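You operate a simulated robot arm through the tools that you are given. There is no shell and no other tool. Be economical: measure what you need, move in short steps, check, and stop when the job is done.

Carry out the task below with a simulated robot arm. There is one attempt and no reset: what you move stays moved.

Task
Put the 15 mm silver block from the top of the steel bench on the top of the packing bench and the 20 mm silver block on the black weight there.
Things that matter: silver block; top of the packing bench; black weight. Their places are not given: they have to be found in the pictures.

The check looks at the end state, three seconds after you hand in, the way a careful person would. Anything else that was tipped, shoved, dropped, spilled or broken makes it a failure.

Robot
A 6-joint arm with a two-finger parallel gripper, fixed in place. Base frame: the origin is at the foot of the arm, x ahead of it, y to its left, z up; the work surface is at about z = 880. Lengths are in mm, angles in degrees, forces in N, time in s.
With the tool pointing down near the work surface it reaches from about 260 to 660 mm from the base axis. Its first joint turns from -66.0 to 66.0 degrees. Payload 2.9 kg.
The tool frame sits at the grasp point between the pads (the TCP): z along the fingers, y along the line on which they close. The tips reach 30 mm beyond it. Largest opening 110 mm; finger width 20, thickness 10; the body of the gripper, 48 by 112 mm, starts 55 mm behind the TCP.
Orientation is that of the tool frame in the base frame, as a unit quaternion [w, x, y, z]. With the fingers straight down and closing along the base's y, the tool's x points along the base's -x, its y along +y and its z along -z.

Tools
- The arm moves only by the tool jog_arm. Its argument "steps" is a list of rows, each an object of numbers (a shift or turn left out is 0, a gripper value left out holds the last): "grip": the closure, from 0 (fully open) to 1 (shut); "x", "y", "z": the shift along the tool's x, y, z in mm; "rx", "ry", "rz": the turn, a rotation vector about the tool's x, y, z in degrees. In form: [{"grip": .., "x": .., "y": .., "z": .., "rx": .., "ry": .., "rz": ..}, ...]. A call has 1 to 8 rows; each row is the pose to reach, as a shift and turn from the pose commanded when the call began, along the tool's axes at that moment. Rows are played at 5 a second. More than 50 mm and 8.6 degrees between two rows, or a gripper value outside its range, and nothing of the call is played. A pose out of reach is approached as far as the arm can. The call stops where the force on the tool passes 40 N (or 10 N more than at its start, if that is more) or the arm is blocked; 0.2 s more then pass. The fingers move at their own pace (about 108 mm/s each) and stop on an object; they squeeze with about 30 N. The grip force told is the motor's: it shows also when the fingers shut on nothing. Time passes only in rows, and 0.2 s behind the last, so rows that repeat a pose let the fingers close. It gives the time, the measured TCP pose, the force on the tool (base axes), the opening and the grip force at its end, in the units of the frame above (readings bear some noise), and new pictures: "show" is both (left out), scene, wrist or none.
- Cameras (640 x 400 px; columns grow to the right, rows downward): "scene" is fixed at [60.7, 406.3, 1386.1]; the picture's right is [-0.90, -0.43, 0.00], its down [-0.22, 0.46, -0.86] and it looks along [0.37, -0.78, -0.51] (base axes); focal length 325 px, centre (320, 200). "wrist" rides on the gripper at [-36, 0, -57] in the tool frame; the picture's right is [0.00, -1.00, 0.00], its down [0.97, 0.00, -0.24] and it looks along [0.24, 0.00, 0.97] (tool axes); focal length 218 px, centre (320, 200).
- measure_at(camera, pixels): for up to 12 pixels [column, row] of the newest picture of that camera ("zoom" is the newest enlarged one), the place [x, y, z] in the base frame of the surface seen there, good to about 2 mm, but the place of the scene camera against the robot may be out by one fixed shift of up to 12 mm in any direction. It takes no simulated time.
- zoom(camera, box): a new picture of the part [left, top, right, bottom] of that camera's present view, enlarged. It takes no simulated time.
- job_done(): hands the job in; it is judged then, once.

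Go step by step. Measure first, check grasps and placings, and put right what went wrong. The budget is 60 turns and 120 pictures, counting those below and the enlarged ones. Unless the task says otherwise, let go and move clear before handing in, and close with one line.

The tools are called after ">>>" as a command line: name --argument value ..., lists and objects as JSON in quotes. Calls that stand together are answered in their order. jog_arm: Moves the arm, as the interface text tells. Its arguments: {"type":"object","properties":{"steps":{"type":"array"},"show":{"type":"string","enum":["both","scene","wrist","none"]}},"required":["steps"]} The other tools are called the same way: measure_at (camera, pixels) gives the place of the surface under pixels of a picture; zoom (camera, box) takes an enlarged picture of a part of a camera's view; job_done () hands the job in.

At the start:

```text
time: 0.0
tcp_pos: [343.6, -206.6, 1142.2]
tool_rot: [0.0, 0.001, 1.0, 0.0]
ft_force: [-0.1, 0.3, -0.4]
width: 110.0
finger_force: 0.1
```

scene: 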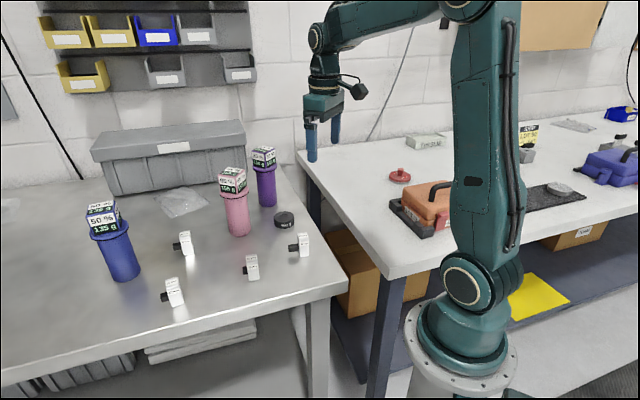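
wrist: 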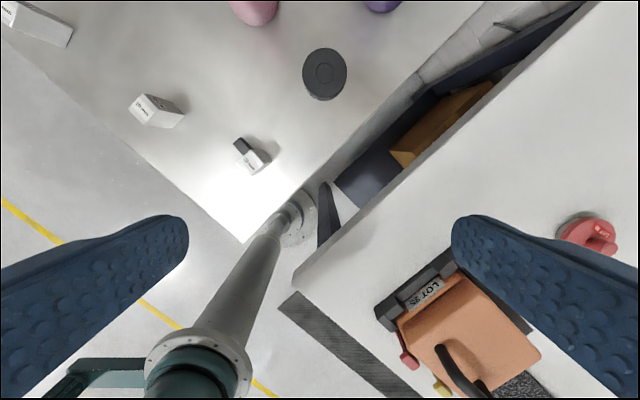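

The scene shows a steel bench on the left with several small white/silver blocks near (185,242), (174,292), (251,266), (301,245), and a white bench on the right. I'll enlarge both areas to identify things.

>>> zoom --camera "scene" --box '[140, 190, 330, 309]'

>>> zoom --camera "scene" --box '[380, 90, 640, 252]'

>>> zoom --camera "wrist" --box '[100, 40, 360, 202]'

```text
3.36 times, centred on (235, 250) of scene
```

zoom: 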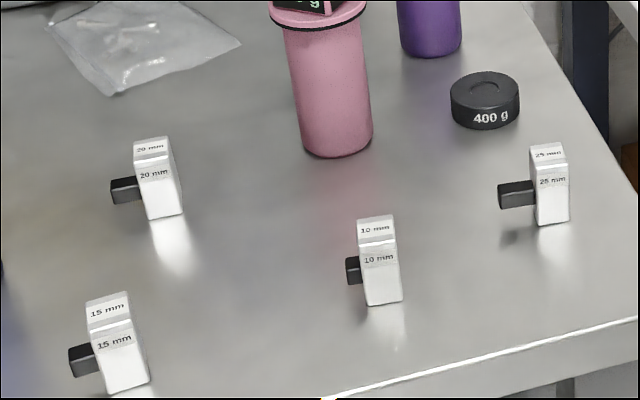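

```text
2.46 times, centred on (510, 171) of scene
```

zoom: 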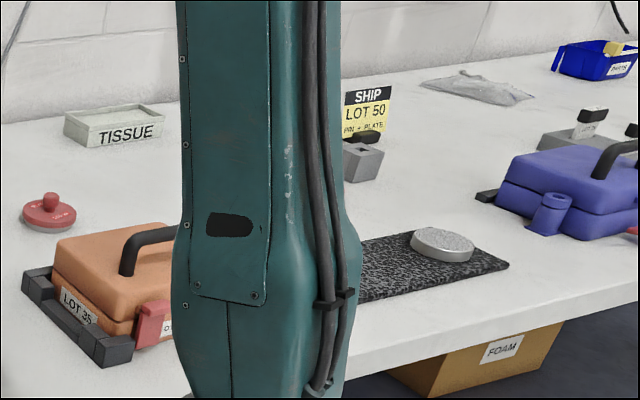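

```text
2.46 times, centred on (230, 121) of wrist
```

zoom: 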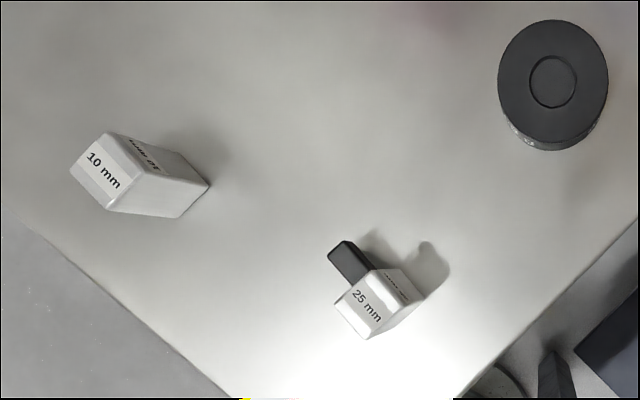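

The blocks read 20 mm at (185,242), 15 mm at (174,292), and a black 400 g weight sits at (284,219) on the steel bench. I'll measure these and the benches.

>>> measure_at --camera "scene" --pixels '[[182, 234], [187, 247], [172, 283], [176, 297], [284, 214], [399, 173], [430, 215], [560, 189], [360, 180], [250, 258], [303, 236], [424, 142]]'

>>> measure_at --camera "wrist" --pixels '[[324, 68], [257, 165], [142, 110], [588, 235], [460, 320], [243, 240], [295, 280], [240, 144], [590, 100], [480, 190]]'

```text
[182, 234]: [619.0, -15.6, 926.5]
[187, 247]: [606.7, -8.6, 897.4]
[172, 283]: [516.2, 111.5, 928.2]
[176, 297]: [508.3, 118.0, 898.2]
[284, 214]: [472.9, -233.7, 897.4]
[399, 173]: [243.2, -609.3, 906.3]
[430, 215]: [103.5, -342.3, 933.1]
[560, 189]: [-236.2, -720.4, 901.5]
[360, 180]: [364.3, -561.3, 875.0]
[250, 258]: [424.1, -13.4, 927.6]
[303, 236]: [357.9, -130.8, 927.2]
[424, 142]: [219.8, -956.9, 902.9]
```

```text
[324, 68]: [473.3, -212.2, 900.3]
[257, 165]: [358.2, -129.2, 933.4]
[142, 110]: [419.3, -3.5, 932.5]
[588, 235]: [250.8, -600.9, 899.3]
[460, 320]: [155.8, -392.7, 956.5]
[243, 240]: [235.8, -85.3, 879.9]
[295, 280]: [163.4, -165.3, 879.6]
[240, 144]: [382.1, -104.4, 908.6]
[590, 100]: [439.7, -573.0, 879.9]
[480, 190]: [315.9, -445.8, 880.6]
```

The 15 mm block is near (512,115), the 20 mm block near (613,-12), the 400 g weight near (473,-225); benches' tops are at z≈880. I'll look over the packing bench with the wrist camera to choose a free place and check for any other black weight.

>>> jog_arm --steps '[{"grip": 0, "y": -45}, {"y": -90}, {"y": -135}, {"y": -180}, {"y": -225}]'

```text
time: 1.2
tcp_pos: [342.8, -430.2, 1142.0]
tool_rot: [0.0, 0.0, 1.0, 0.0]
ft_force: [0.6, 0.0, -0.2]
width: 110.0
finger_force: 0.0
```

scene: 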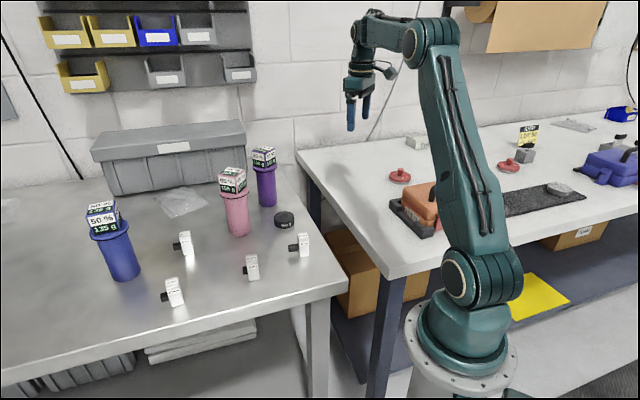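
wrist: 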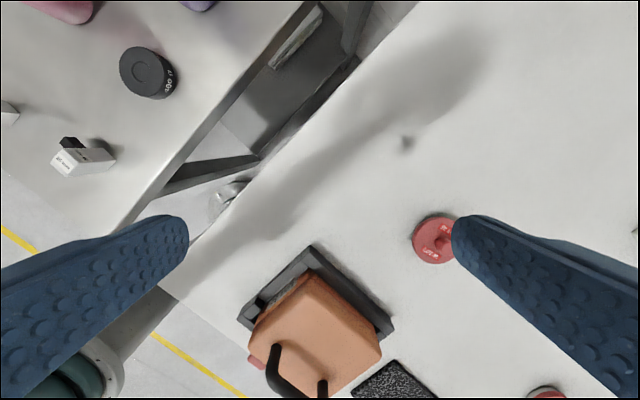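

The packing bench holds only red weights and a grey disc, so the black 400 g weight on the steel bench is the target. There is free space near wrist (345,190); (407,143) shows a dark spot I'll check.

>>> zoom --camera "wrist" --box '[240, 60, 480, 210]'

>>> measure_at --camera "wrist" --pixels '[[345, 190], [407, 143], [330, 150], [320, 130], [190, 245], [320, 260], [380, 100], [360, 70], [433, 238], [147, 73]]'

>>> zoom --camera "scene" --box '[300, 110, 640, 322]'

```text
2.67 times, centred on (360, 135) of wrist
```

zoom: 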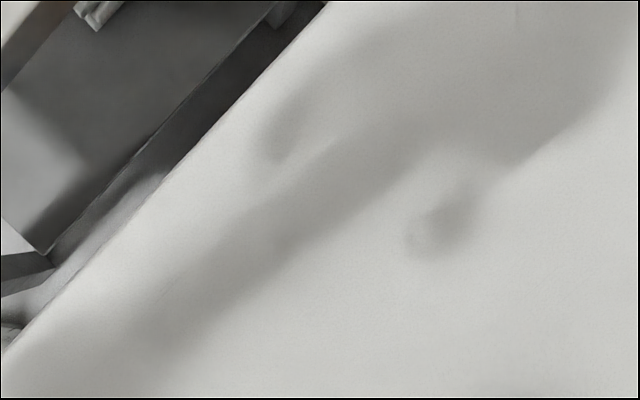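

```text
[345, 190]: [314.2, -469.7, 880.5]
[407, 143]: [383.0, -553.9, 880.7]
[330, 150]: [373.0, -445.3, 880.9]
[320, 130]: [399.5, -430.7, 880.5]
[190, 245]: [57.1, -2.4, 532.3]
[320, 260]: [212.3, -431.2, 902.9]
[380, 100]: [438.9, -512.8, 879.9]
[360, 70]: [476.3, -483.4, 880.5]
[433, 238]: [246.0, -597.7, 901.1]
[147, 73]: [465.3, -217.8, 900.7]
```

```text
1.88 times, centred on (470, 216) of scene
```

zoom: 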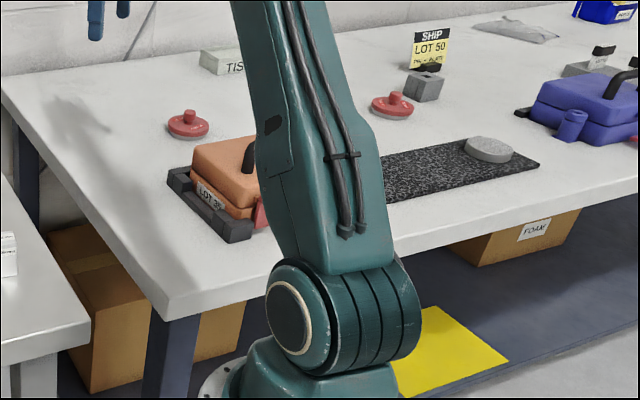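

The dark spot is only a shadow; I'll set the 15 mm block near (330,-460). First I go toward the 15 mm block and measure bottle heights.

>>> measure_at --camera "scene" --pixels '[[102, 208], [232, 172], [264, 152], [125, 270], [238, 225], [108, 225]]'

>>> jog_arm --steps '[{"y": 45, "x": -10}, {"y": 90, "x": -20}, {"y": 135, "x": -30}, {"y": 180, "x": -40}, {"y": 225, "x": -50}, {"y": 270, "x": -60}, {"y": 315, "x": -70}, {"y": 360, "x": -80}]' --show "none"

```text
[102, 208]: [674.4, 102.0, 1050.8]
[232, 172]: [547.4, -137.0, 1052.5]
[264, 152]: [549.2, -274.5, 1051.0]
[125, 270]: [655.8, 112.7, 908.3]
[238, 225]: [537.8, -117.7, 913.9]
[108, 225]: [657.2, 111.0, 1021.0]
```

```text
time: 3.0
tcp_pos: [424.6, -68.6, 1142.0]
tool_rot: [0.0, 0.001, 1.0, -0.001]
ft_force: [-0.3, -0.3, -0.1]
width: 110.1
finger_force: 0.0
```

Bottles reach about z=1052, below my fingertips at 1112. I continue to above the 15 mm block.

>>> jog_arm --steps '[{"y": 45, "x": -20}, {"y": 90, "x": -45}, {"y": 135, "x": -70}, {"y": 182, "x": -90}]' --show "wrist"

```text
refused: row 2 steps farther than a row can; nothing moved
```

>>> jog_arm --steps '[{"y": 36, "x": -18}, {"y": 72, "x": -36}, {"y": 108, "x": -54}, {"y": 144, "x": -72}, {"y": 182, "x": -90}]' --show "wrist"

```text
time: 4.2
tcp_pos: [513.6, 112.8, 1141.6]
tool_rot: [0.0, -0.001, 1.0, 0.0]
ft_force: [-0.1, 0.3, -0.6]
width: 110.1
finger_force: 0.1
```

wrist: 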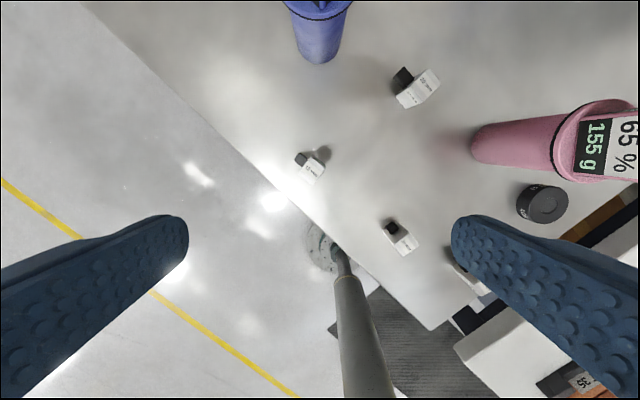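

>>> zoom --camera "wrist" --box '[260, 130, 356, 190]'

>>> zoom --camera "scene" --box '[142, 270, 206, 310]'

```text
6.67 times, centred on (308, 160) of wrist
```

zoom: 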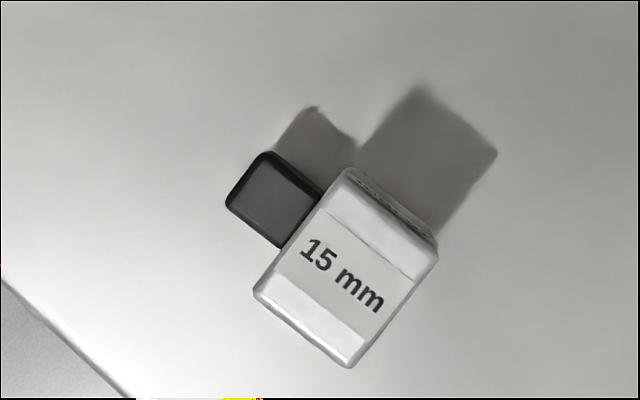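

```text
10.00 times, centred on (174, 290) of scene
```

zoom: 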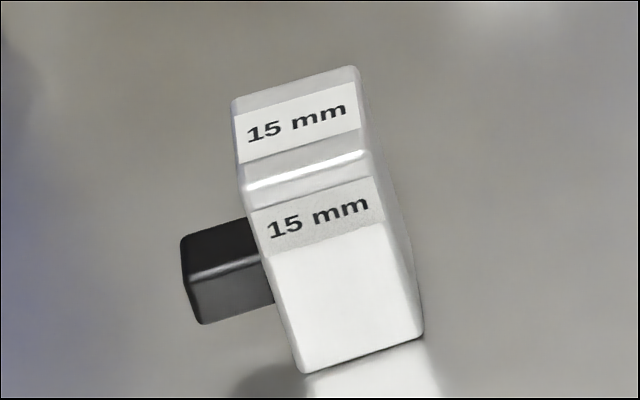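

The 15 mm block stands upright with a black handle on its side, so I'll grip across the faces without handle. I measure its top corners.

>>> measure_at --camera "wrist" --pixels '[[312, 157], [324, 168.5], [312.3, 183], [299.5, 173.5], [312, 170], [300, 159], [296, 161], [300, 154.5], [402, 78], [418, 87]]'

>>> zoom --camera "wrist" --box '[370, 50, 466, 110]'

```text
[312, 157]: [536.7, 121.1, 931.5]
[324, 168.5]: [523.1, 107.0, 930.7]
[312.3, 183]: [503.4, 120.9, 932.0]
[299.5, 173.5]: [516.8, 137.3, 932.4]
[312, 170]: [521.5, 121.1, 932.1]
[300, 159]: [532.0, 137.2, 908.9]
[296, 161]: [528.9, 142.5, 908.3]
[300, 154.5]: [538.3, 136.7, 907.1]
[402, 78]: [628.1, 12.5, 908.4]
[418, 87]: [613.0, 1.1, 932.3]
```

```text
6.67 times, centred on (418, 80) of wrist
```

zoom: 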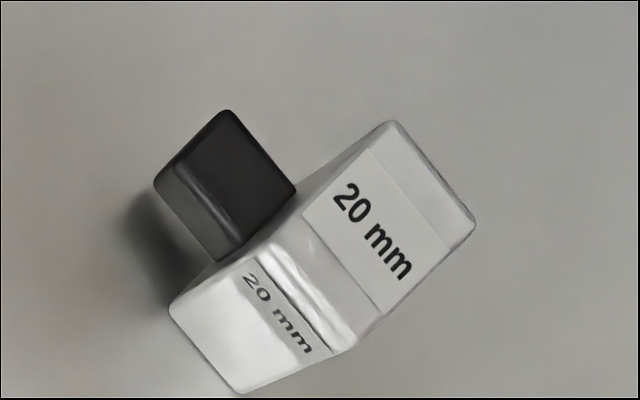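

The block measures about 25×20 mm, 52 tall, centred near (520,121), handle toward 53°; I turn the tool by -53° so the fingers close along 143° and come down above it.

>>> jog_arm --steps '[{"rz": -8, "x": -6.4, "y": 8.5, "z": 20}, {"rz": -16, "x": -6.4, "y": 8.5, "z": 40}, {"rz": -24, "x": -6.4, "y": 8.5, "z": 60}, {"rz": -32, "x": -6.4, "y": 8.5, "z": 80}, {"rz": -40, "x": -6.4, "y": 8.5, "z": 100}, {"rz": -47, "x": -6.4, "y": 8.5, "z": 120}, {"rz": -53, "x": -6.4, "y": 8.5, "z": 141}]' --show "wrist"

```text
time: 5.8
tcp_pos: [518.8, 118.4, 999.9]
tool_rot: [0.0, -0.448, 0.894, -0.001]
ft_force: [0.2, -0.9, -0.1]
width: 109.9
finger_force: 0.0
```

wrist: 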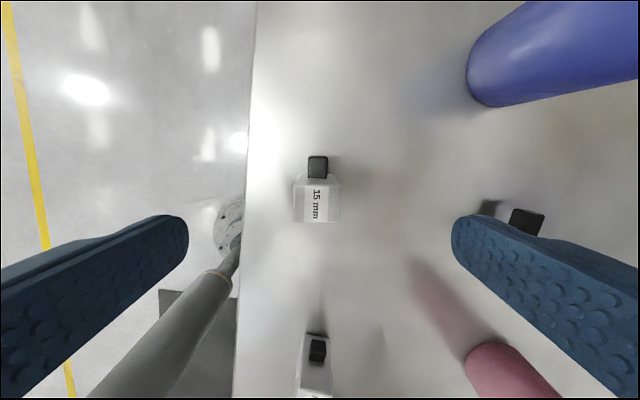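

Alignment looks right: the top face spans columns 294–341, rows ~177–223. I measure its edges to fine-centre.

>>> measure_at --camera "wrist" --pixels '[[297, 200], [338, 200], [318, 181], [318, 219], [318, 166], [317, 200], [297, 218], [338, 218]]'

```text
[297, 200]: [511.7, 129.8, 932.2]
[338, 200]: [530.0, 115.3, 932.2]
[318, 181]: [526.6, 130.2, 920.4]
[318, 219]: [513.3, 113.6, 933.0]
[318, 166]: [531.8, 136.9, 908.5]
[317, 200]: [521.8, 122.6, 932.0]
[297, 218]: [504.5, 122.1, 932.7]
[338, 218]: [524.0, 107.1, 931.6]
```

Fine centring is within ~3 mm; I shift slightly, descend to z=920, and close.

>>> jog_arm --steps '[{"x": -2.5, "y": 1.2, "z": 30, "grip": 0}, {"x": -2.5, "y": 1.2, "z": 60}, {"x": -2.5, "y": 1.2, "z": 80}, {"x": -2.5, "y": 1.2, "z": 80}]' --show "both"

```text
time: 6.8
tcp_pos: [520.2, 122.6, 921.3]
tool_rot: [0.0, -0.446, 0.895, 0.0]
ft_force: [-0.3, 0.0, 0.7]
width: 109.9
finger_force: 0.1
```

scene: 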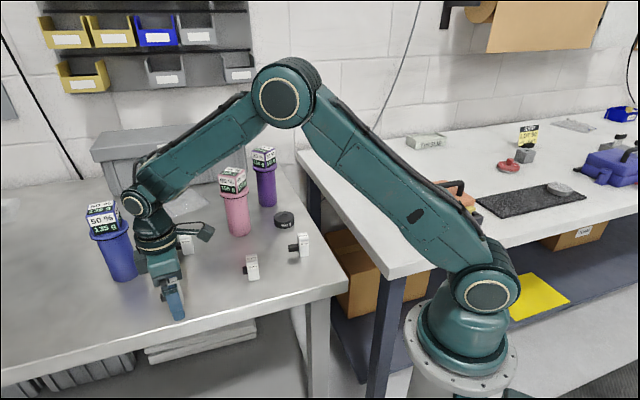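
wrist: 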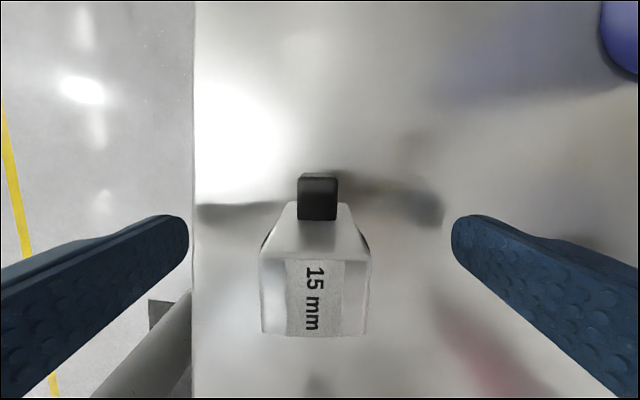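

>>> jog_arm --steps '[{"grip": 1}, {"grip": 1}, {"grip": 1}]' --show "wrist"

```text
time: 7.6
tcp_pos: [520.4, 123.1, 923.2]
tool_rot: [-0.001, -0.446, 0.895, 0.0]
ft_force: [-0.1, 0.8, -0.2]
width: 27.7
finger_force: 30.4
```

wrist: 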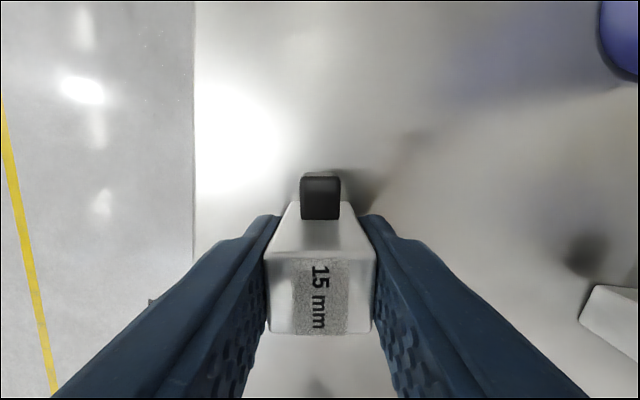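

Gripped at 27.7 mm with 30 N. I lift straight up.

>>> jog_arm --steps '[{"z": -15, "grip": 1}, {"z": -50}, {"z": -95}, {"z": -140}, {"z": -185}]' --show "wrist"

```text
time: 8.8
tcp_pos: [521.0, 124.0, 1106.8]
tool_rot: [0.0, -0.446, 0.895, 0.001]
ft_force: [-0.2, -0.2, -0.4]
width: 0.0
finger_force: 30.3
```

wrist: 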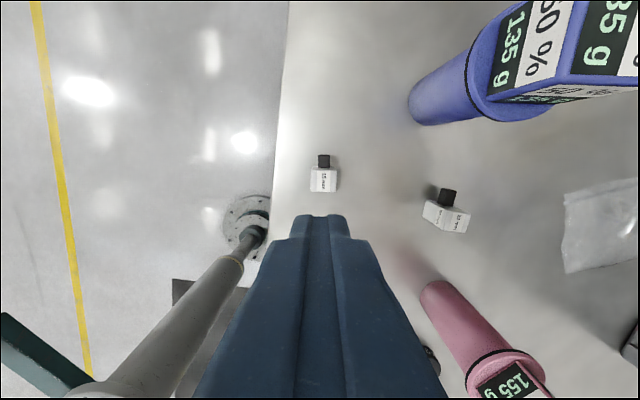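

The block slipped out of the grip and still stands at (323,180) – its metal faces are slick, so the black handle is the thing to hold. I'll open, look closely at it and measure the handle.

>>> jog_arm --steps '[{"grip": 0, "z": 40, "x": 10}, {"grip": 0, "z": 85, "x": 20}]' --show "wrist"

>>> zoom --camera "wrist" --box '[272, 130, 368, 190]'

```text
time: 9.4
tcp_pos: [509.4, 104.9, 1020.9]
tool_rot: [0.001, -0.446, 0.895, 0.0]
ft_force: [0.1, 0.4, 0.1]
width: 110.3
finger_force: 0.1
```

wrist: 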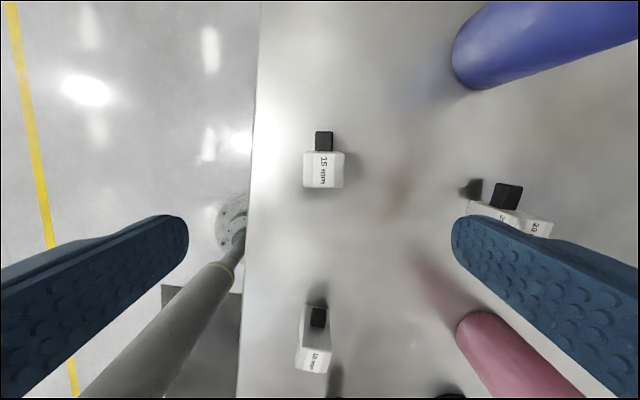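

```text
6.67 times, centred on (320, 160) of wrist
```

zoom: 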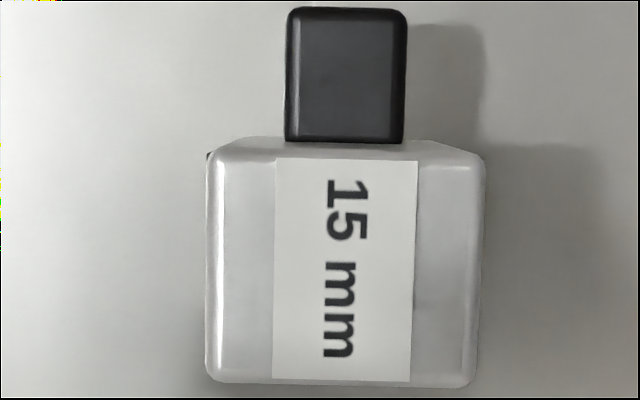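

>>> measure_at --camera "zoom" --pixels '[[292, 80], [400, 80], [346, 20], [346, 132], [346, 75], [346, 165], [346, 370], [215, 270], [475, 270], [220, 165], [470, 165]]'

```text
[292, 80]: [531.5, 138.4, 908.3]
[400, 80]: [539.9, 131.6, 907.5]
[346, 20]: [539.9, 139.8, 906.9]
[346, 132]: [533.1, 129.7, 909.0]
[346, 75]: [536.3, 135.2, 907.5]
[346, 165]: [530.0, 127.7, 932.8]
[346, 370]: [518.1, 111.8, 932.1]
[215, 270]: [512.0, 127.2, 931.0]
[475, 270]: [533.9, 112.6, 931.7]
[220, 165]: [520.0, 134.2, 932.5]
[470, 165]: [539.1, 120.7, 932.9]
```

The handle is ~12 mm wide, 16 mm long (centre ~(536,135), top z≈908). I'll put the fingers just outside the block face, around the handle, stopping at z≈950 first.

>>> jog_arm --steps '[{"grip": 0, "x": -20, "y": -3, "z": 15}, {"x": -42, "y": -3, "z": 35}, {"x": -42, "y": -3, "z": 70}, {"x": -42, "y": -3, "z": 70}]' --show "wrist"

```text
time: 10.4
tcp_pos: [537.2, 137.8, 951.6]
tool_rot: [0.0, -0.446, 0.895, 0.0]
ft_force: [0.3, 0.2, -0.9]
width: 110.1
finger_force: 0.1
```

wrist: 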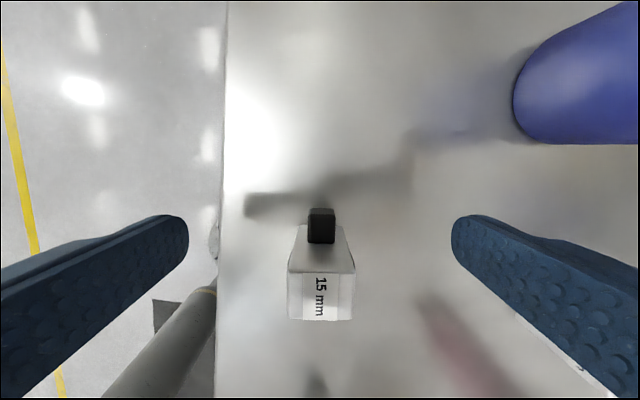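

Handle at (321,225) is centred between the fingers. I measure once more for the reach along the handle.

>>> measure_at --camera "wrist" --pixels '[[321, 214], [321, 230], [321, 240], [300, 250], [345, 250], [321, 275], [312, 225], [331, 225]]'

```text
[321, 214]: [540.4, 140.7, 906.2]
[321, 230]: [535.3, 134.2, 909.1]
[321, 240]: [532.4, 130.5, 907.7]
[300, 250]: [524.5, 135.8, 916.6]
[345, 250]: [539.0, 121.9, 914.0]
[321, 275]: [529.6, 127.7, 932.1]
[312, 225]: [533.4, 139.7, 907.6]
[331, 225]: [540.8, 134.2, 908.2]
```

I shift 2.5 mm outward for clearance to the block face, descend to z≈914 and close on the handle.

>>> jog_arm --steps '[{"grip": 0, "x": -2.5, "z": 18}, {"x": -2.5, "z": 37}, {"x": -2.5, "z": 37, "grip": 0.5}, {"x": -2.5, "z": 37, "grip": 1}, {"x": -2.5, "z": 37, "grip": 1}, {"x": -2.5, "z": 37, "grip": 1}]' --show "both"

```text
time: 11.8
tcp_pos: [538.8, 139.1, 914.2]
tool_rot: [0.001, -0.446, 0.895, 0.001]
ft_force: [0.5, 0.1, 0.3]
width: 13.3
finger_force: 30.4
```

scene: 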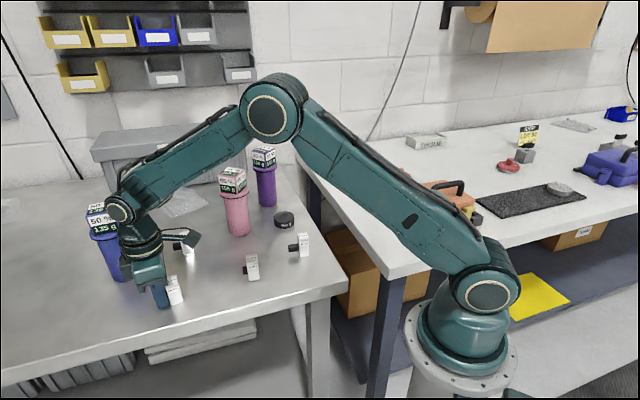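
wrist: 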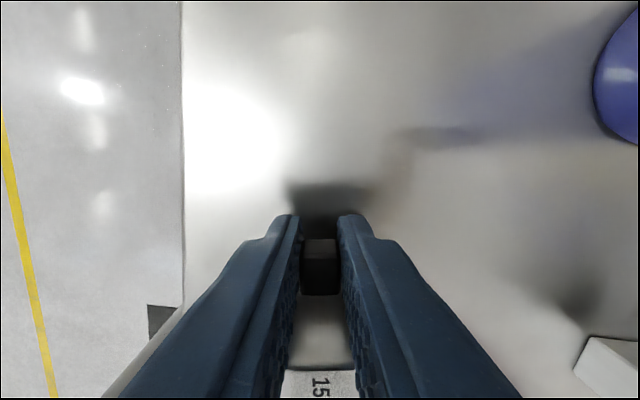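

Fingers hold the handle at 13.3 mm. I lift a short way and check.

>>> jog_arm --steps '[{"z": -8, "grip": 1}, {"z": -20}, {"z": -35}]' --show "both"

```text
time: 12.6
tcp_pos: [538.3, 137.9, 949.4]
tool_rot: [0.0, -0.446, 0.895, -0.001]
ft_force: [-0.9, -0.4, -0.7]
width: 13.3
finger_force: 30.2
```

scene: 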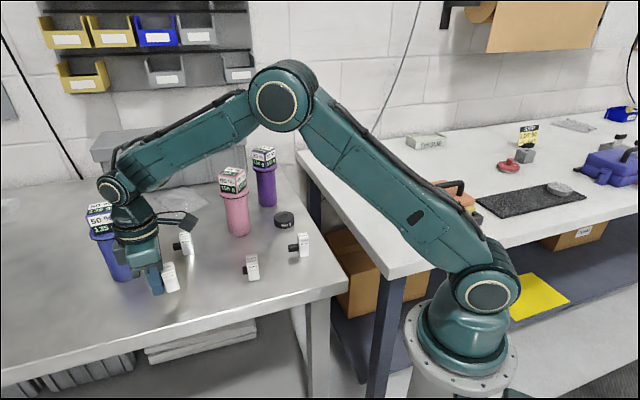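
wrist: 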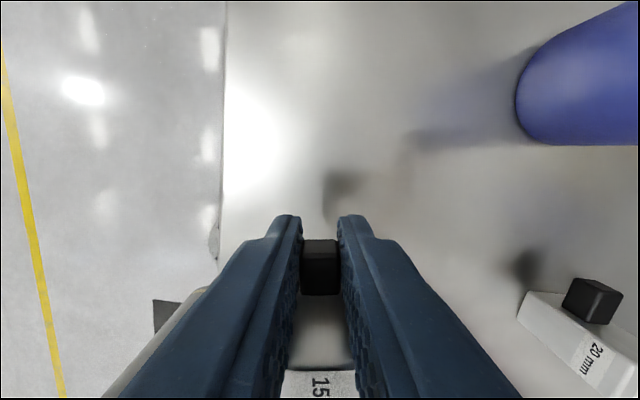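

The 15 mm block is off the bench and hanging level. I raise it above the bottle tops and start the traverse.

>>> jog_arm --steps '[{"z": -45, "grip": 1}, {"z": -90}, {"z": -135}, {"z": -180}, {"z": -180, "x": 42.2, "y": -14.9}, {"z": -180, "x": 84.4, "y": -29.8}, {"z": -180, "x": 126.6, "y": -44.7}, {"z": -180, "x": 168.8, "y": -59.6}]' --show "wrist"

```text
time: 14.4
tcp_pos: [483.2, -32.0, 1128.7]
tool_rot: [0.0, -0.446, 0.895, -0.001]
ft_force: [0.1, -1.2, -1.8]
width: 13.4
finger_force: 30.4
```

wrist: 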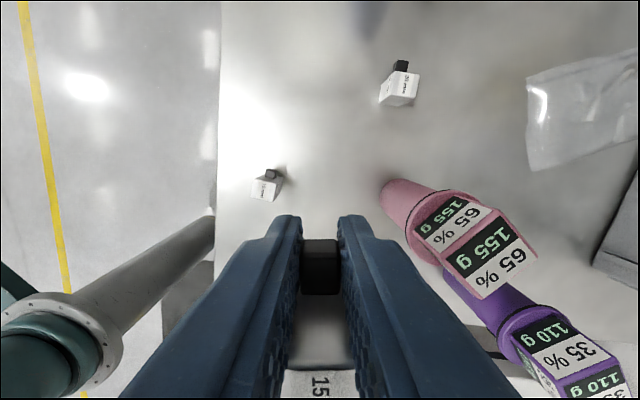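

Still held. I continue the traverse while turning the tool back by 53°.

>>> jog_arm --steps '[{"x": 42.2, "y": -14.9, "rz": 6.5, "grip": 1}, {"x": 84.4, "y": -29.8, "rz": 13}, {"x": 126.6, "y": -44.7, "rz": 20}, {"x": 168.8, "y": -59.6, "rz": 27}, {"x": 211, "y": -74.5, "rz": 34}, {"x": 253.2, "y": -89.4, "rz": 40}, {"x": 295.4, "y": -104.3, "rz": 47}, {"x": 337.6, "y": -119.2, "rz": 53}]' --show "wrist"

```text
time: 16.2
tcp_pos: [377.4, -373.9, 1129.8]
tool_rot: [0.0, 0.001, 1.0, 0.0]
ft_force: [0.2, -1.5, -1.1]
width: 13.4
finger_force: 29.9
```

wrist: 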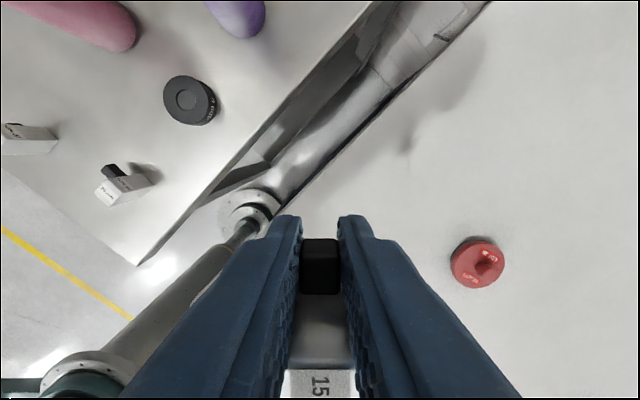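

I move over the clear patch at (350,-460) and descend partway.

>>> jog_arm --steps '[{"x": 13, "y": -43, "grip": 1}, {"x": 27, "y": -86}, {"x": 27, "y": -86, "z": 45}, {"x": 27, "y": -86, "z": 90}, {"x": 27, "y": -86, "z": 135}, {"x": 27, "y": -86, "z": 175}, {"x": 27, "y": -86, "z": 195}]' --show "both"

```text
time: 17.8
tcp_pos: [350.0, -457.7, 934.5]
tool_rot: [0.0, -0.001, 1.0, -0.001]
ft_force: [-1.0, -0.6, -2.6]
width: 13.4
finger_force: 29.9
```

scene: 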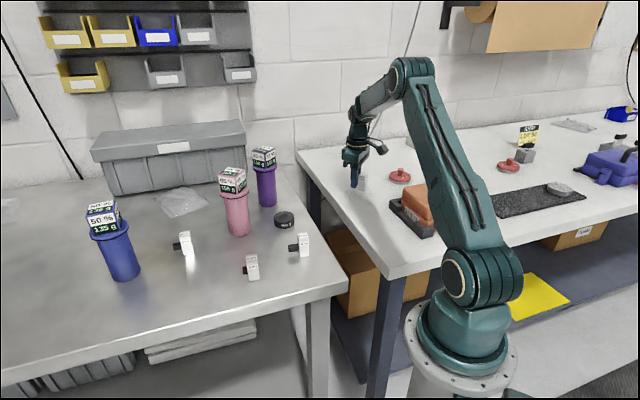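
wrist: 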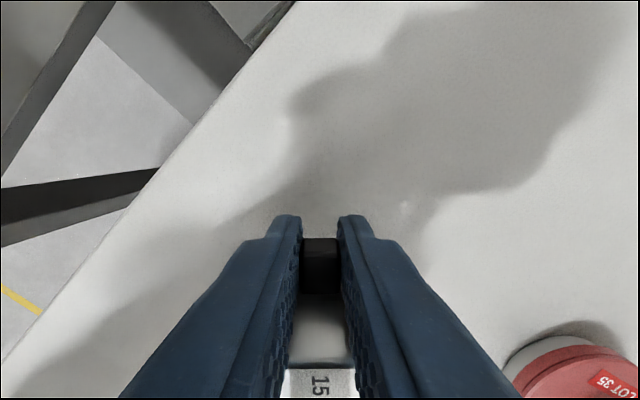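

Clear above the bench. I lower gently to touch-down (z≈914.5).

>>> jog_arm --steps '[{"z": 8, "grip": 1}, {"z": 14}, {"z": 17}, {"z": 18.5}]' --show "none"

>>> zoom --camera "scene" --box '[320, 140, 416, 200]'

```text
time: 18.8
tcp_pos: [349.3, -459.9, 915.2]
tool_rot: [0.001, 0.0, 1.0, -0.001]
ft_force: [1.0, 0.8, -1.4]
width: 13.4
finger_force: 29.9
```

```text
6.67 times, centred on (368, 170) of scene
```

zoom: 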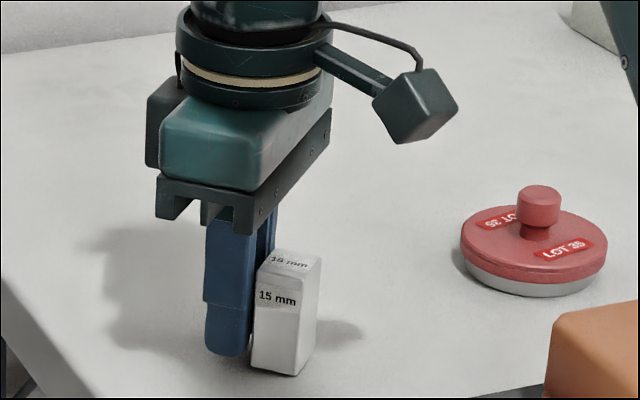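

The block is nearly down and upright. I lower in 1 mm steps until contact shows.

>>> jog_arm --steps '[{"z": 0.7, "grip": 1}, {"z": 1.4}, {"z": 1.4}]' --show "none"

```text
time: 19.6
tcp_pos: [349.0, -458.3, 912.0]
tool_rot: [0.0, 0.0, 1.0, 0.001]
ft_force: [-0.4, 0.0, -1.2]
width: 13.4
finger_force: 29.9
```

>>> jog_arm --steps '[{"z": 0.5, "grip": 1}, {"z": 1.0}, {"z": 1.0}]' --show "none"

>>> zoom --camera "scene" --box '[340, 160, 388, 200]'

```text
time: 20.4
tcp_pos: [347.5, -458.1, 914.3]
tool_rot: [0.0, 0.0, 1.0, -0.001]
ft_force: [-3.7, -2.2, 8.2]
width: 13.4
finger_force: 30.0
```

```text
10.00 times, centred on (364, 180) of scene
```

zoom: 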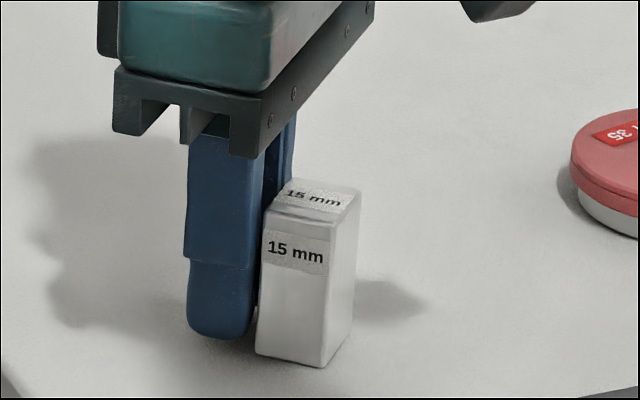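

Force of +8 N shows contact. I open the fingers, then slide off away from the block and rise.

>>> jog_arm --steps '[{"grip": 0.8}, {"grip": 0.5}, {"grip": 0.5, "x": -6, "z": -2}, {"grip": 0.5, "x": -10, "z": -20}, {"grip": 0.5, "x": -10, "z": -60}, {"x": -10, "z": -105}, {"x": -10, "z": -150}]' --show "both"

```text
time: 22.0
tcp_pos: [358.0, -458.0, 1064.5]
tool_rot: [0.0, 0.001, 1.0, -0.001]
ft_force: [0.0, 0.1, 0.4]
width: 55.2
finger_force: 0.1
```

scene: 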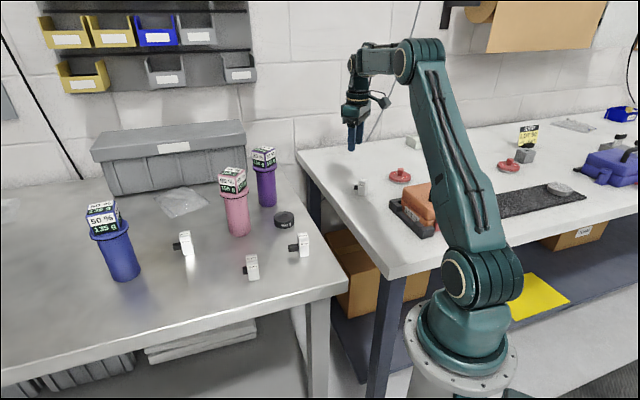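
wrist: 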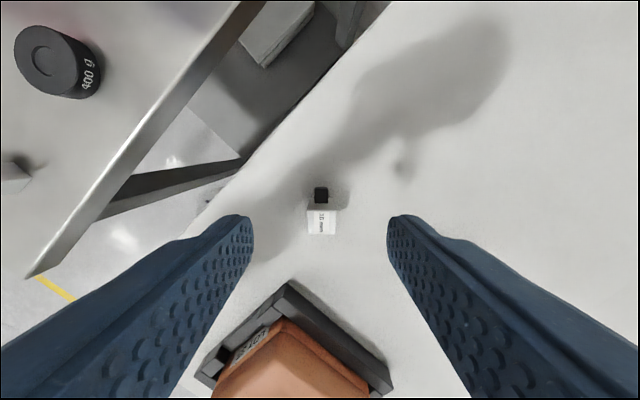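

The 15 mm block stands on the packing bench at wrist (320,215). Now I go up and over to the 20 mm block.

>>> jog_arm --steps '[{"grip": 0, "z": -33}, {"z": -66}, {"z": -66, "x": -21, "y": 41}, {"z": -66, "x": -42, "y": 82}, {"z": -66, "x": -63, "y": 123}, {"z": -66, "x": -84, "y": 164}, {"z": -66, "x": -105, "y": 205}, {"z": -66, "x": -115, "y": 251}]' --show "wrist"

>>> zoom --camera "scene" --box '[320, 150, 416, 210]'

```text
time: 23.8
tcp_pos: [475.9, -207.3, 1131.3]
tool_rot: [0.0, 0.002, 1.0, 0.0]
ft_force: [0.7, 0.9, -0.2]
width: 109.9
finger_force: 0.0
```

wrist: 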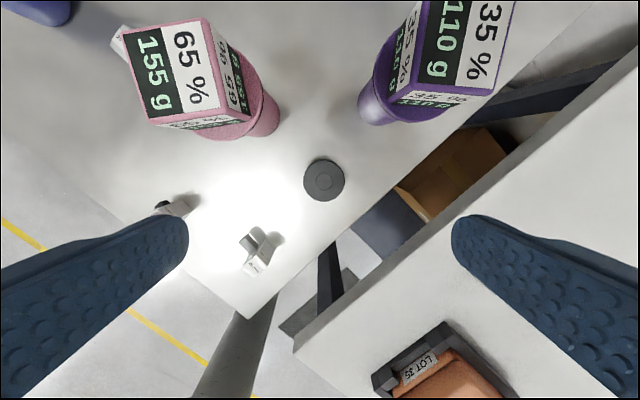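

```text
6.67 times, centred on (368, 180) of scene
```

zoom: 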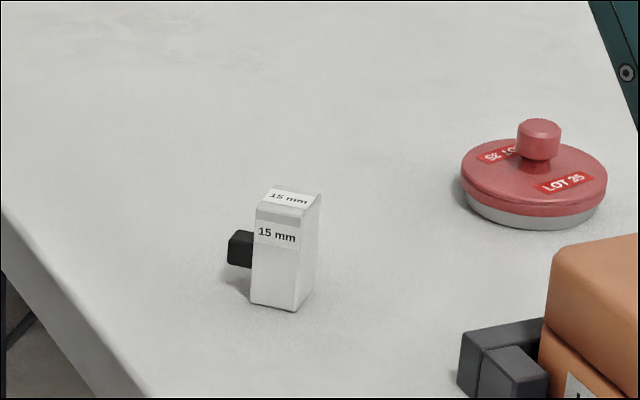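

The 15 mm block stands well. The weight is at wrist (324,180); I measure its edges and the nearby bottles.

>>> measure_at --camera "wrist" --pixels '[[307, 179], [341, 179], [324, 163], [324, 195], [324, 180], [265, 110], [375, 110], [225, 125], [320, 215]]'

>>> zoom --camera "wrist" --box '[276, 150, 372, 210]'

>>> jog_arm --steps '[{"x": -22, "y": 42}, {"x": -44, "y": 84}, {"x": -66, "y": 126}, {"x": -88, "y": 168}, {"x": -106, "y": 205}]' --show "wrist"

```text
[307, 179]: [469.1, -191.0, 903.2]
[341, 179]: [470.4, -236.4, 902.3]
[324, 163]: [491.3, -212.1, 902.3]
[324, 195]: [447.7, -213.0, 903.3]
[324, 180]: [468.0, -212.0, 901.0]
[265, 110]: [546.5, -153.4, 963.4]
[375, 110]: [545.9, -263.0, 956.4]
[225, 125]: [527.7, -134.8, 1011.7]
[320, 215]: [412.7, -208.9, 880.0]
```

```text
6.67 times, centred on (324, 180) of wrist
```

zoom: 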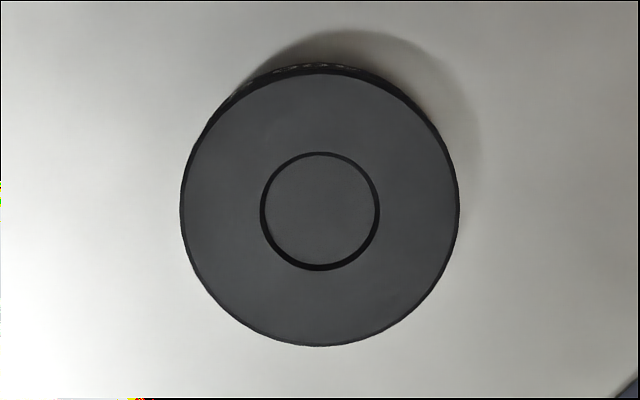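

```text
time: 25.0
tcp_pos: [581.1, -3.1, 1130.7]
tool_rot: [0.0, 0.0, 1.0, 0.0]
ft_force: [0.8, 0.5, -0.6]
width: 110.3
finger_force: 0.1
```

wrist: 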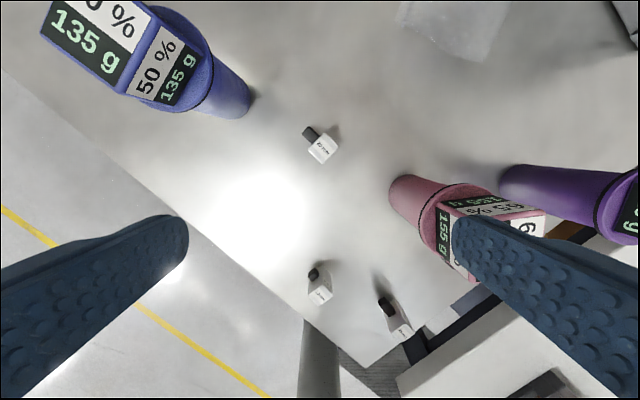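

Weight centre is about (469.5,-213), top z≈902.5, Ø≈50. Now enlarge the 20 mm block at (322,147).

>>> zoom --camera "wrist" --box '[276, 115, 372, 175]'

```text
6.67 times, centred on (324, 145) of wrist
```

zoom: 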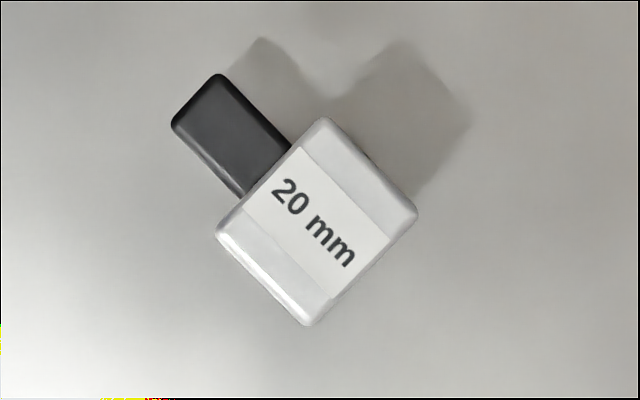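

>>> measure_at --camera "zoom" --pixels '[[322, 124], [410, 213], [310, 318], [222, 232], [316, 222], [218, 82], [180, 122], [232, 137], [280, 152], [240, 185], [200, 100]]'

```text
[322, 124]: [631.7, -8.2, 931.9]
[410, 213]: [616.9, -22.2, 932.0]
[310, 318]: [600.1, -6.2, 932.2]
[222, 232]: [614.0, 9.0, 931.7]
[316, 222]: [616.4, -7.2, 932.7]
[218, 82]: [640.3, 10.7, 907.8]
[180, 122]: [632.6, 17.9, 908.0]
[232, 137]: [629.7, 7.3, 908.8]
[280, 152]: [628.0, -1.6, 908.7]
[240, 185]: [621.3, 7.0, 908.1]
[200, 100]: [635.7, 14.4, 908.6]
```

The 20 mm block's handle points toward 46°, centred at about (631,9). I turn -46° and go above the handle, staying high to check clearances to bottles.

>>> jog_arm --steps '[{"grip": 0, "x": -8, "y": 2, "rz": -8}, {"x": -17, "y": 4, "rz": -16}, {"x": -25, "y": 6, "rz": -24}, {"x": -34, "y": 8, "rz": -32}, {"x": -42, "y": 10, "rz": -39}, {"x": -50.5, "y": 12.5, "rz": -46, "z": 20}, {"x": -50.5, "y": 12.5, "rz": -46, "z": 45}]' --show "both"

```text
time: 26.6
tcp_pos: [630.0, 9.2, 1084.1]
tool_rot: [0.0, -0.392, 0.92, 0.0]
ft_force: [0.7, 0.3, 0.2]
width: 110.1
finger_force: 0.0
```

scene: 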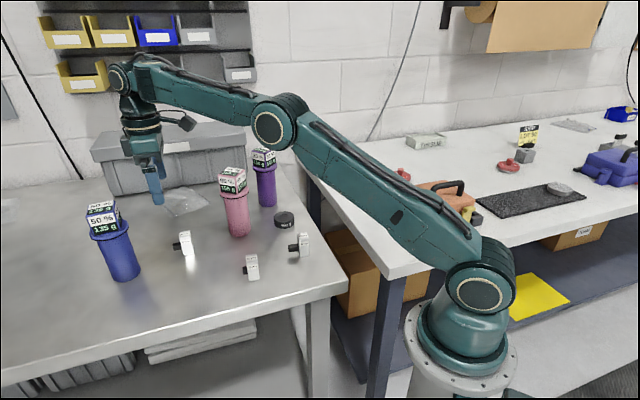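
wrist: 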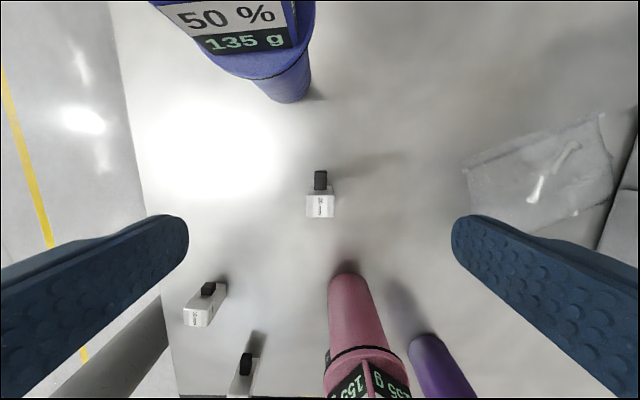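

>>> measure_at --camera "scene" --pixels '[[188, 121], [188, 129], [176, 122], [160, 170], [232, 172], [222, 178]]'

>>> measure_at --camera "wrist" --pixels '[[285, 95], [260, 55], [348, 290], [370, 360], [320, 172], [320, 183], [313, 181], [328, 181]]'

```text
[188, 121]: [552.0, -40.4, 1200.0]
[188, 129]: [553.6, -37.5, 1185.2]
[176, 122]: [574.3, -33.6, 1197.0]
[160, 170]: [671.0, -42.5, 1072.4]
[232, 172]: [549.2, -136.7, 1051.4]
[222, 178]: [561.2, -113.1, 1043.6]
```

```text
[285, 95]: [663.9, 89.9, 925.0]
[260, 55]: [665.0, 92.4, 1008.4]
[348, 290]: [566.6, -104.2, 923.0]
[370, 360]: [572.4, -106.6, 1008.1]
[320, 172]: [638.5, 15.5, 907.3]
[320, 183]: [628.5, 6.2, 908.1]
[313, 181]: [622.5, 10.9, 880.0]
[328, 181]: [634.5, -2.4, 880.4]
```

Clearances to pink (≥60 mm) and blue bottles are fine. I descend to z≈950.

>>> jog_arm --steps '[{"grip": 0, "z": 40}, {"z": 80}, {"z": 115}, {"z": 134}, {"z": 134}]' --show "wrist"

```text
time: 27.8
tcp_pos: [633.5, 11.0, 951.5]
tool_rot: [0.0, -0.39, 0.921, 0.001]
ft_force: [-0.1, 0.4, -0.4]
width: 110.0
finger_force: 0.1
```

wrist: 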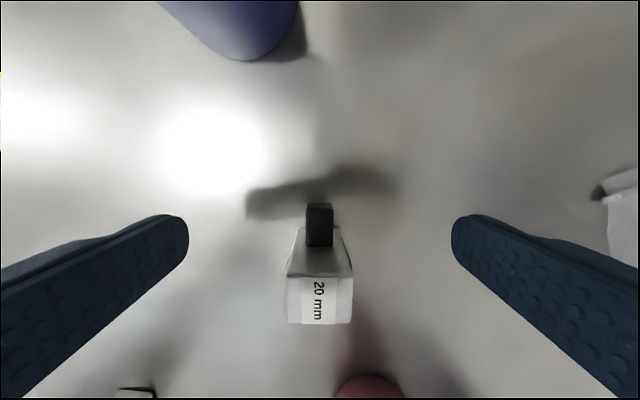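

Handle centred at (319,225), face just inside the finger width; shift 1.5 mm outward, descend to 914 and close.

>>> jog_arm --steps '[{"grip": 0, "x": -1.5, "z": 18}, {"x": -1.5, "z": 37}, {"x": -1.5, "z": 37, "grip": 0.5}, {"x": -1.5, "z": 37, "grip": 1}, {"x": -1.5, "z": 37, "grip": 1}, {"x": -1.5, "z": 37, "grip": 1}]' --show "wrist"

```text
time: 29.2
tcp_pos: [632.4, 10.8, 914.8]
tool_rot: [0.0, -0.391, 0.92, 0.0]
ft_force: [0.7, -0.3, -0.7]
width: 13.4
finger_force: 30.3
```

wrist: 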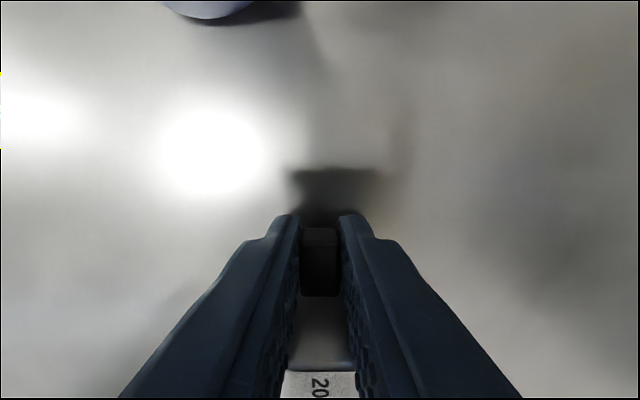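

Held at 13.4 mm. I lift to above the bottle tops and check.

>>> jog_arm --steps '[{"z": -10, "grip": 1}, {"z": -35}, {"z": -80}, {"z": -125}, {"z": -170}, {"z": -216}]' --show "both"

```text
time: 30.6
tcp_pos: [626.1, 10.6, 1128.0]
tool_rot: [-0.002, -0.391, 0.92, 0.001]
ft_force: [-0.5, 0.2, -1.8]
width: 13.4
finger_force: 29.8
out of reach, approached as far as the arm can: row 6
```

scene: 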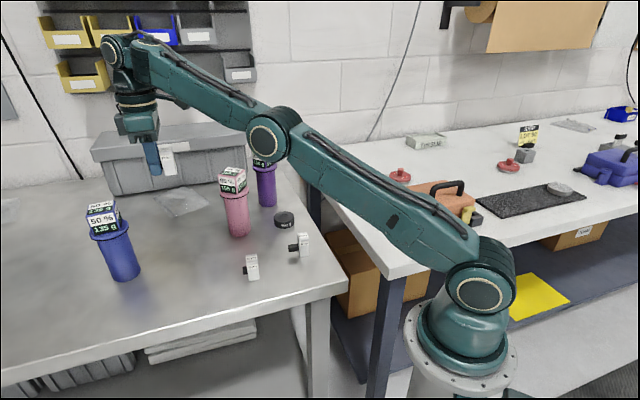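
wrist: 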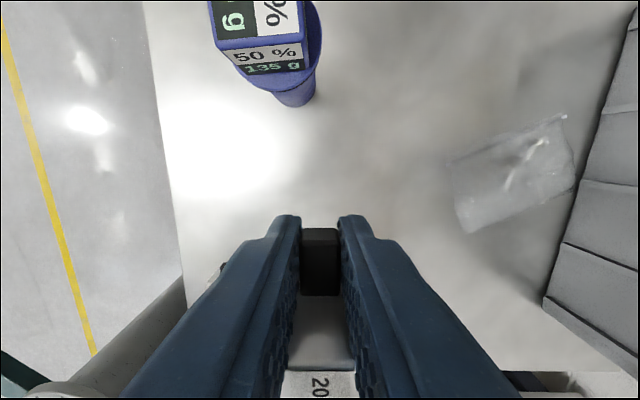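

Block held; the last few mm were at reach limit. I traverse inward over to the weight, turning -29°.

>>> jog_arm --steps '[{"x": 42, "y": -4, "rz": -5, "grip": 1}, {"x": 84, "y": -8, "rz": -10}, {"x": 126, "y": -13, "rz": -15}, {"x": 168, "y": -17, "rz": -20}, {"x": 210, "y": -22, "rz": -25}, {"x": 251, "y": -26.7, "rz": -29}, {"x": 251, "y": -26.7, "rz": -29}]' --show "both"

```text
time: 32.2
tcp_pos: [470.5, -190.1, 1130.0]
tool_rot: [-0.001, -0.609, 0.793, 0.0]
ft_force: [0.2, 0.2, -2.2]
width: 13.6
finger_force: 30.2
```

scene: 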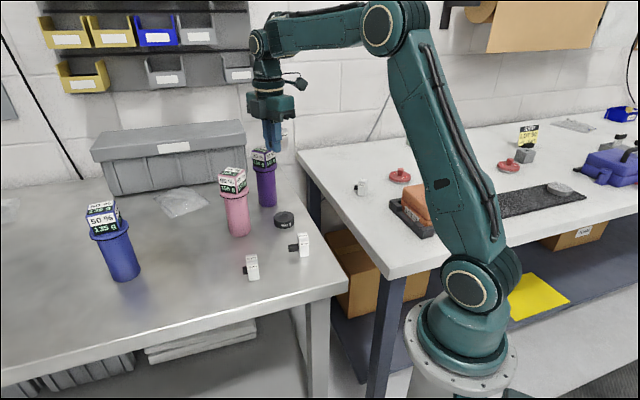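
wrist: 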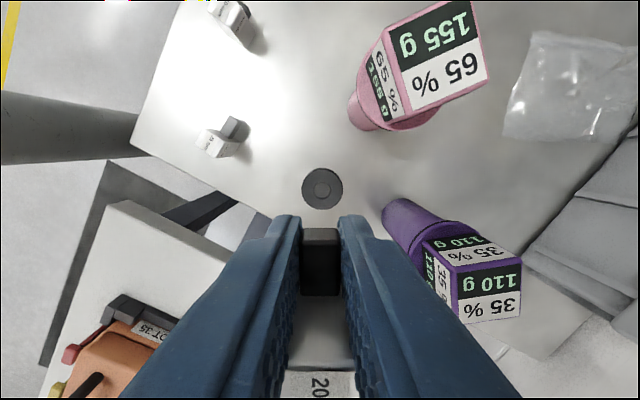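

The weight is visible at (322,187). I measure it again along with the bottle sides before fine-positioning.

>>> measure_at --camera "wrist" --pixels '[[305, 187], [340, 187], [322, 172], [322, 204], [322, 188], [395, 220], [420, 260], [365, 120], [440, 300], [322, 380], [322, 262]]'

>>> zoom --camera "wrist" --box '[274, 160, 370, 220]'

```text
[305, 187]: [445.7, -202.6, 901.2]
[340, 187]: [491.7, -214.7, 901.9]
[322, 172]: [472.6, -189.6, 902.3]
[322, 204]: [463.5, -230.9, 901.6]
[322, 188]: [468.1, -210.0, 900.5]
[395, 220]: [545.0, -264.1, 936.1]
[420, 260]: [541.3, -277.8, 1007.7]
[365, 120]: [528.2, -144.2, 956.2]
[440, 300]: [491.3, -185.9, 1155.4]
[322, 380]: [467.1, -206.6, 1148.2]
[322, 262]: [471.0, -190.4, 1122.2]
```

```text
6.67 times, centred on (322, 190) of wrist
```

zoom: 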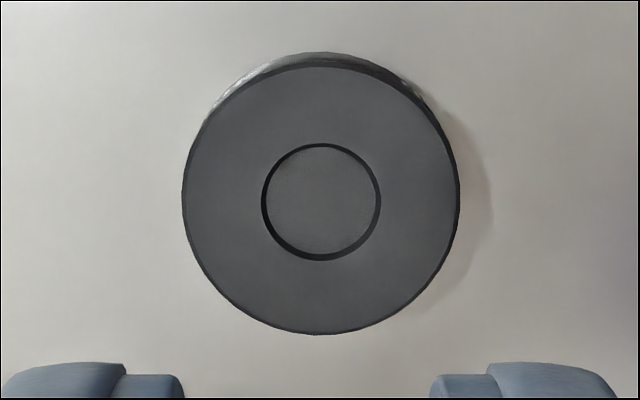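

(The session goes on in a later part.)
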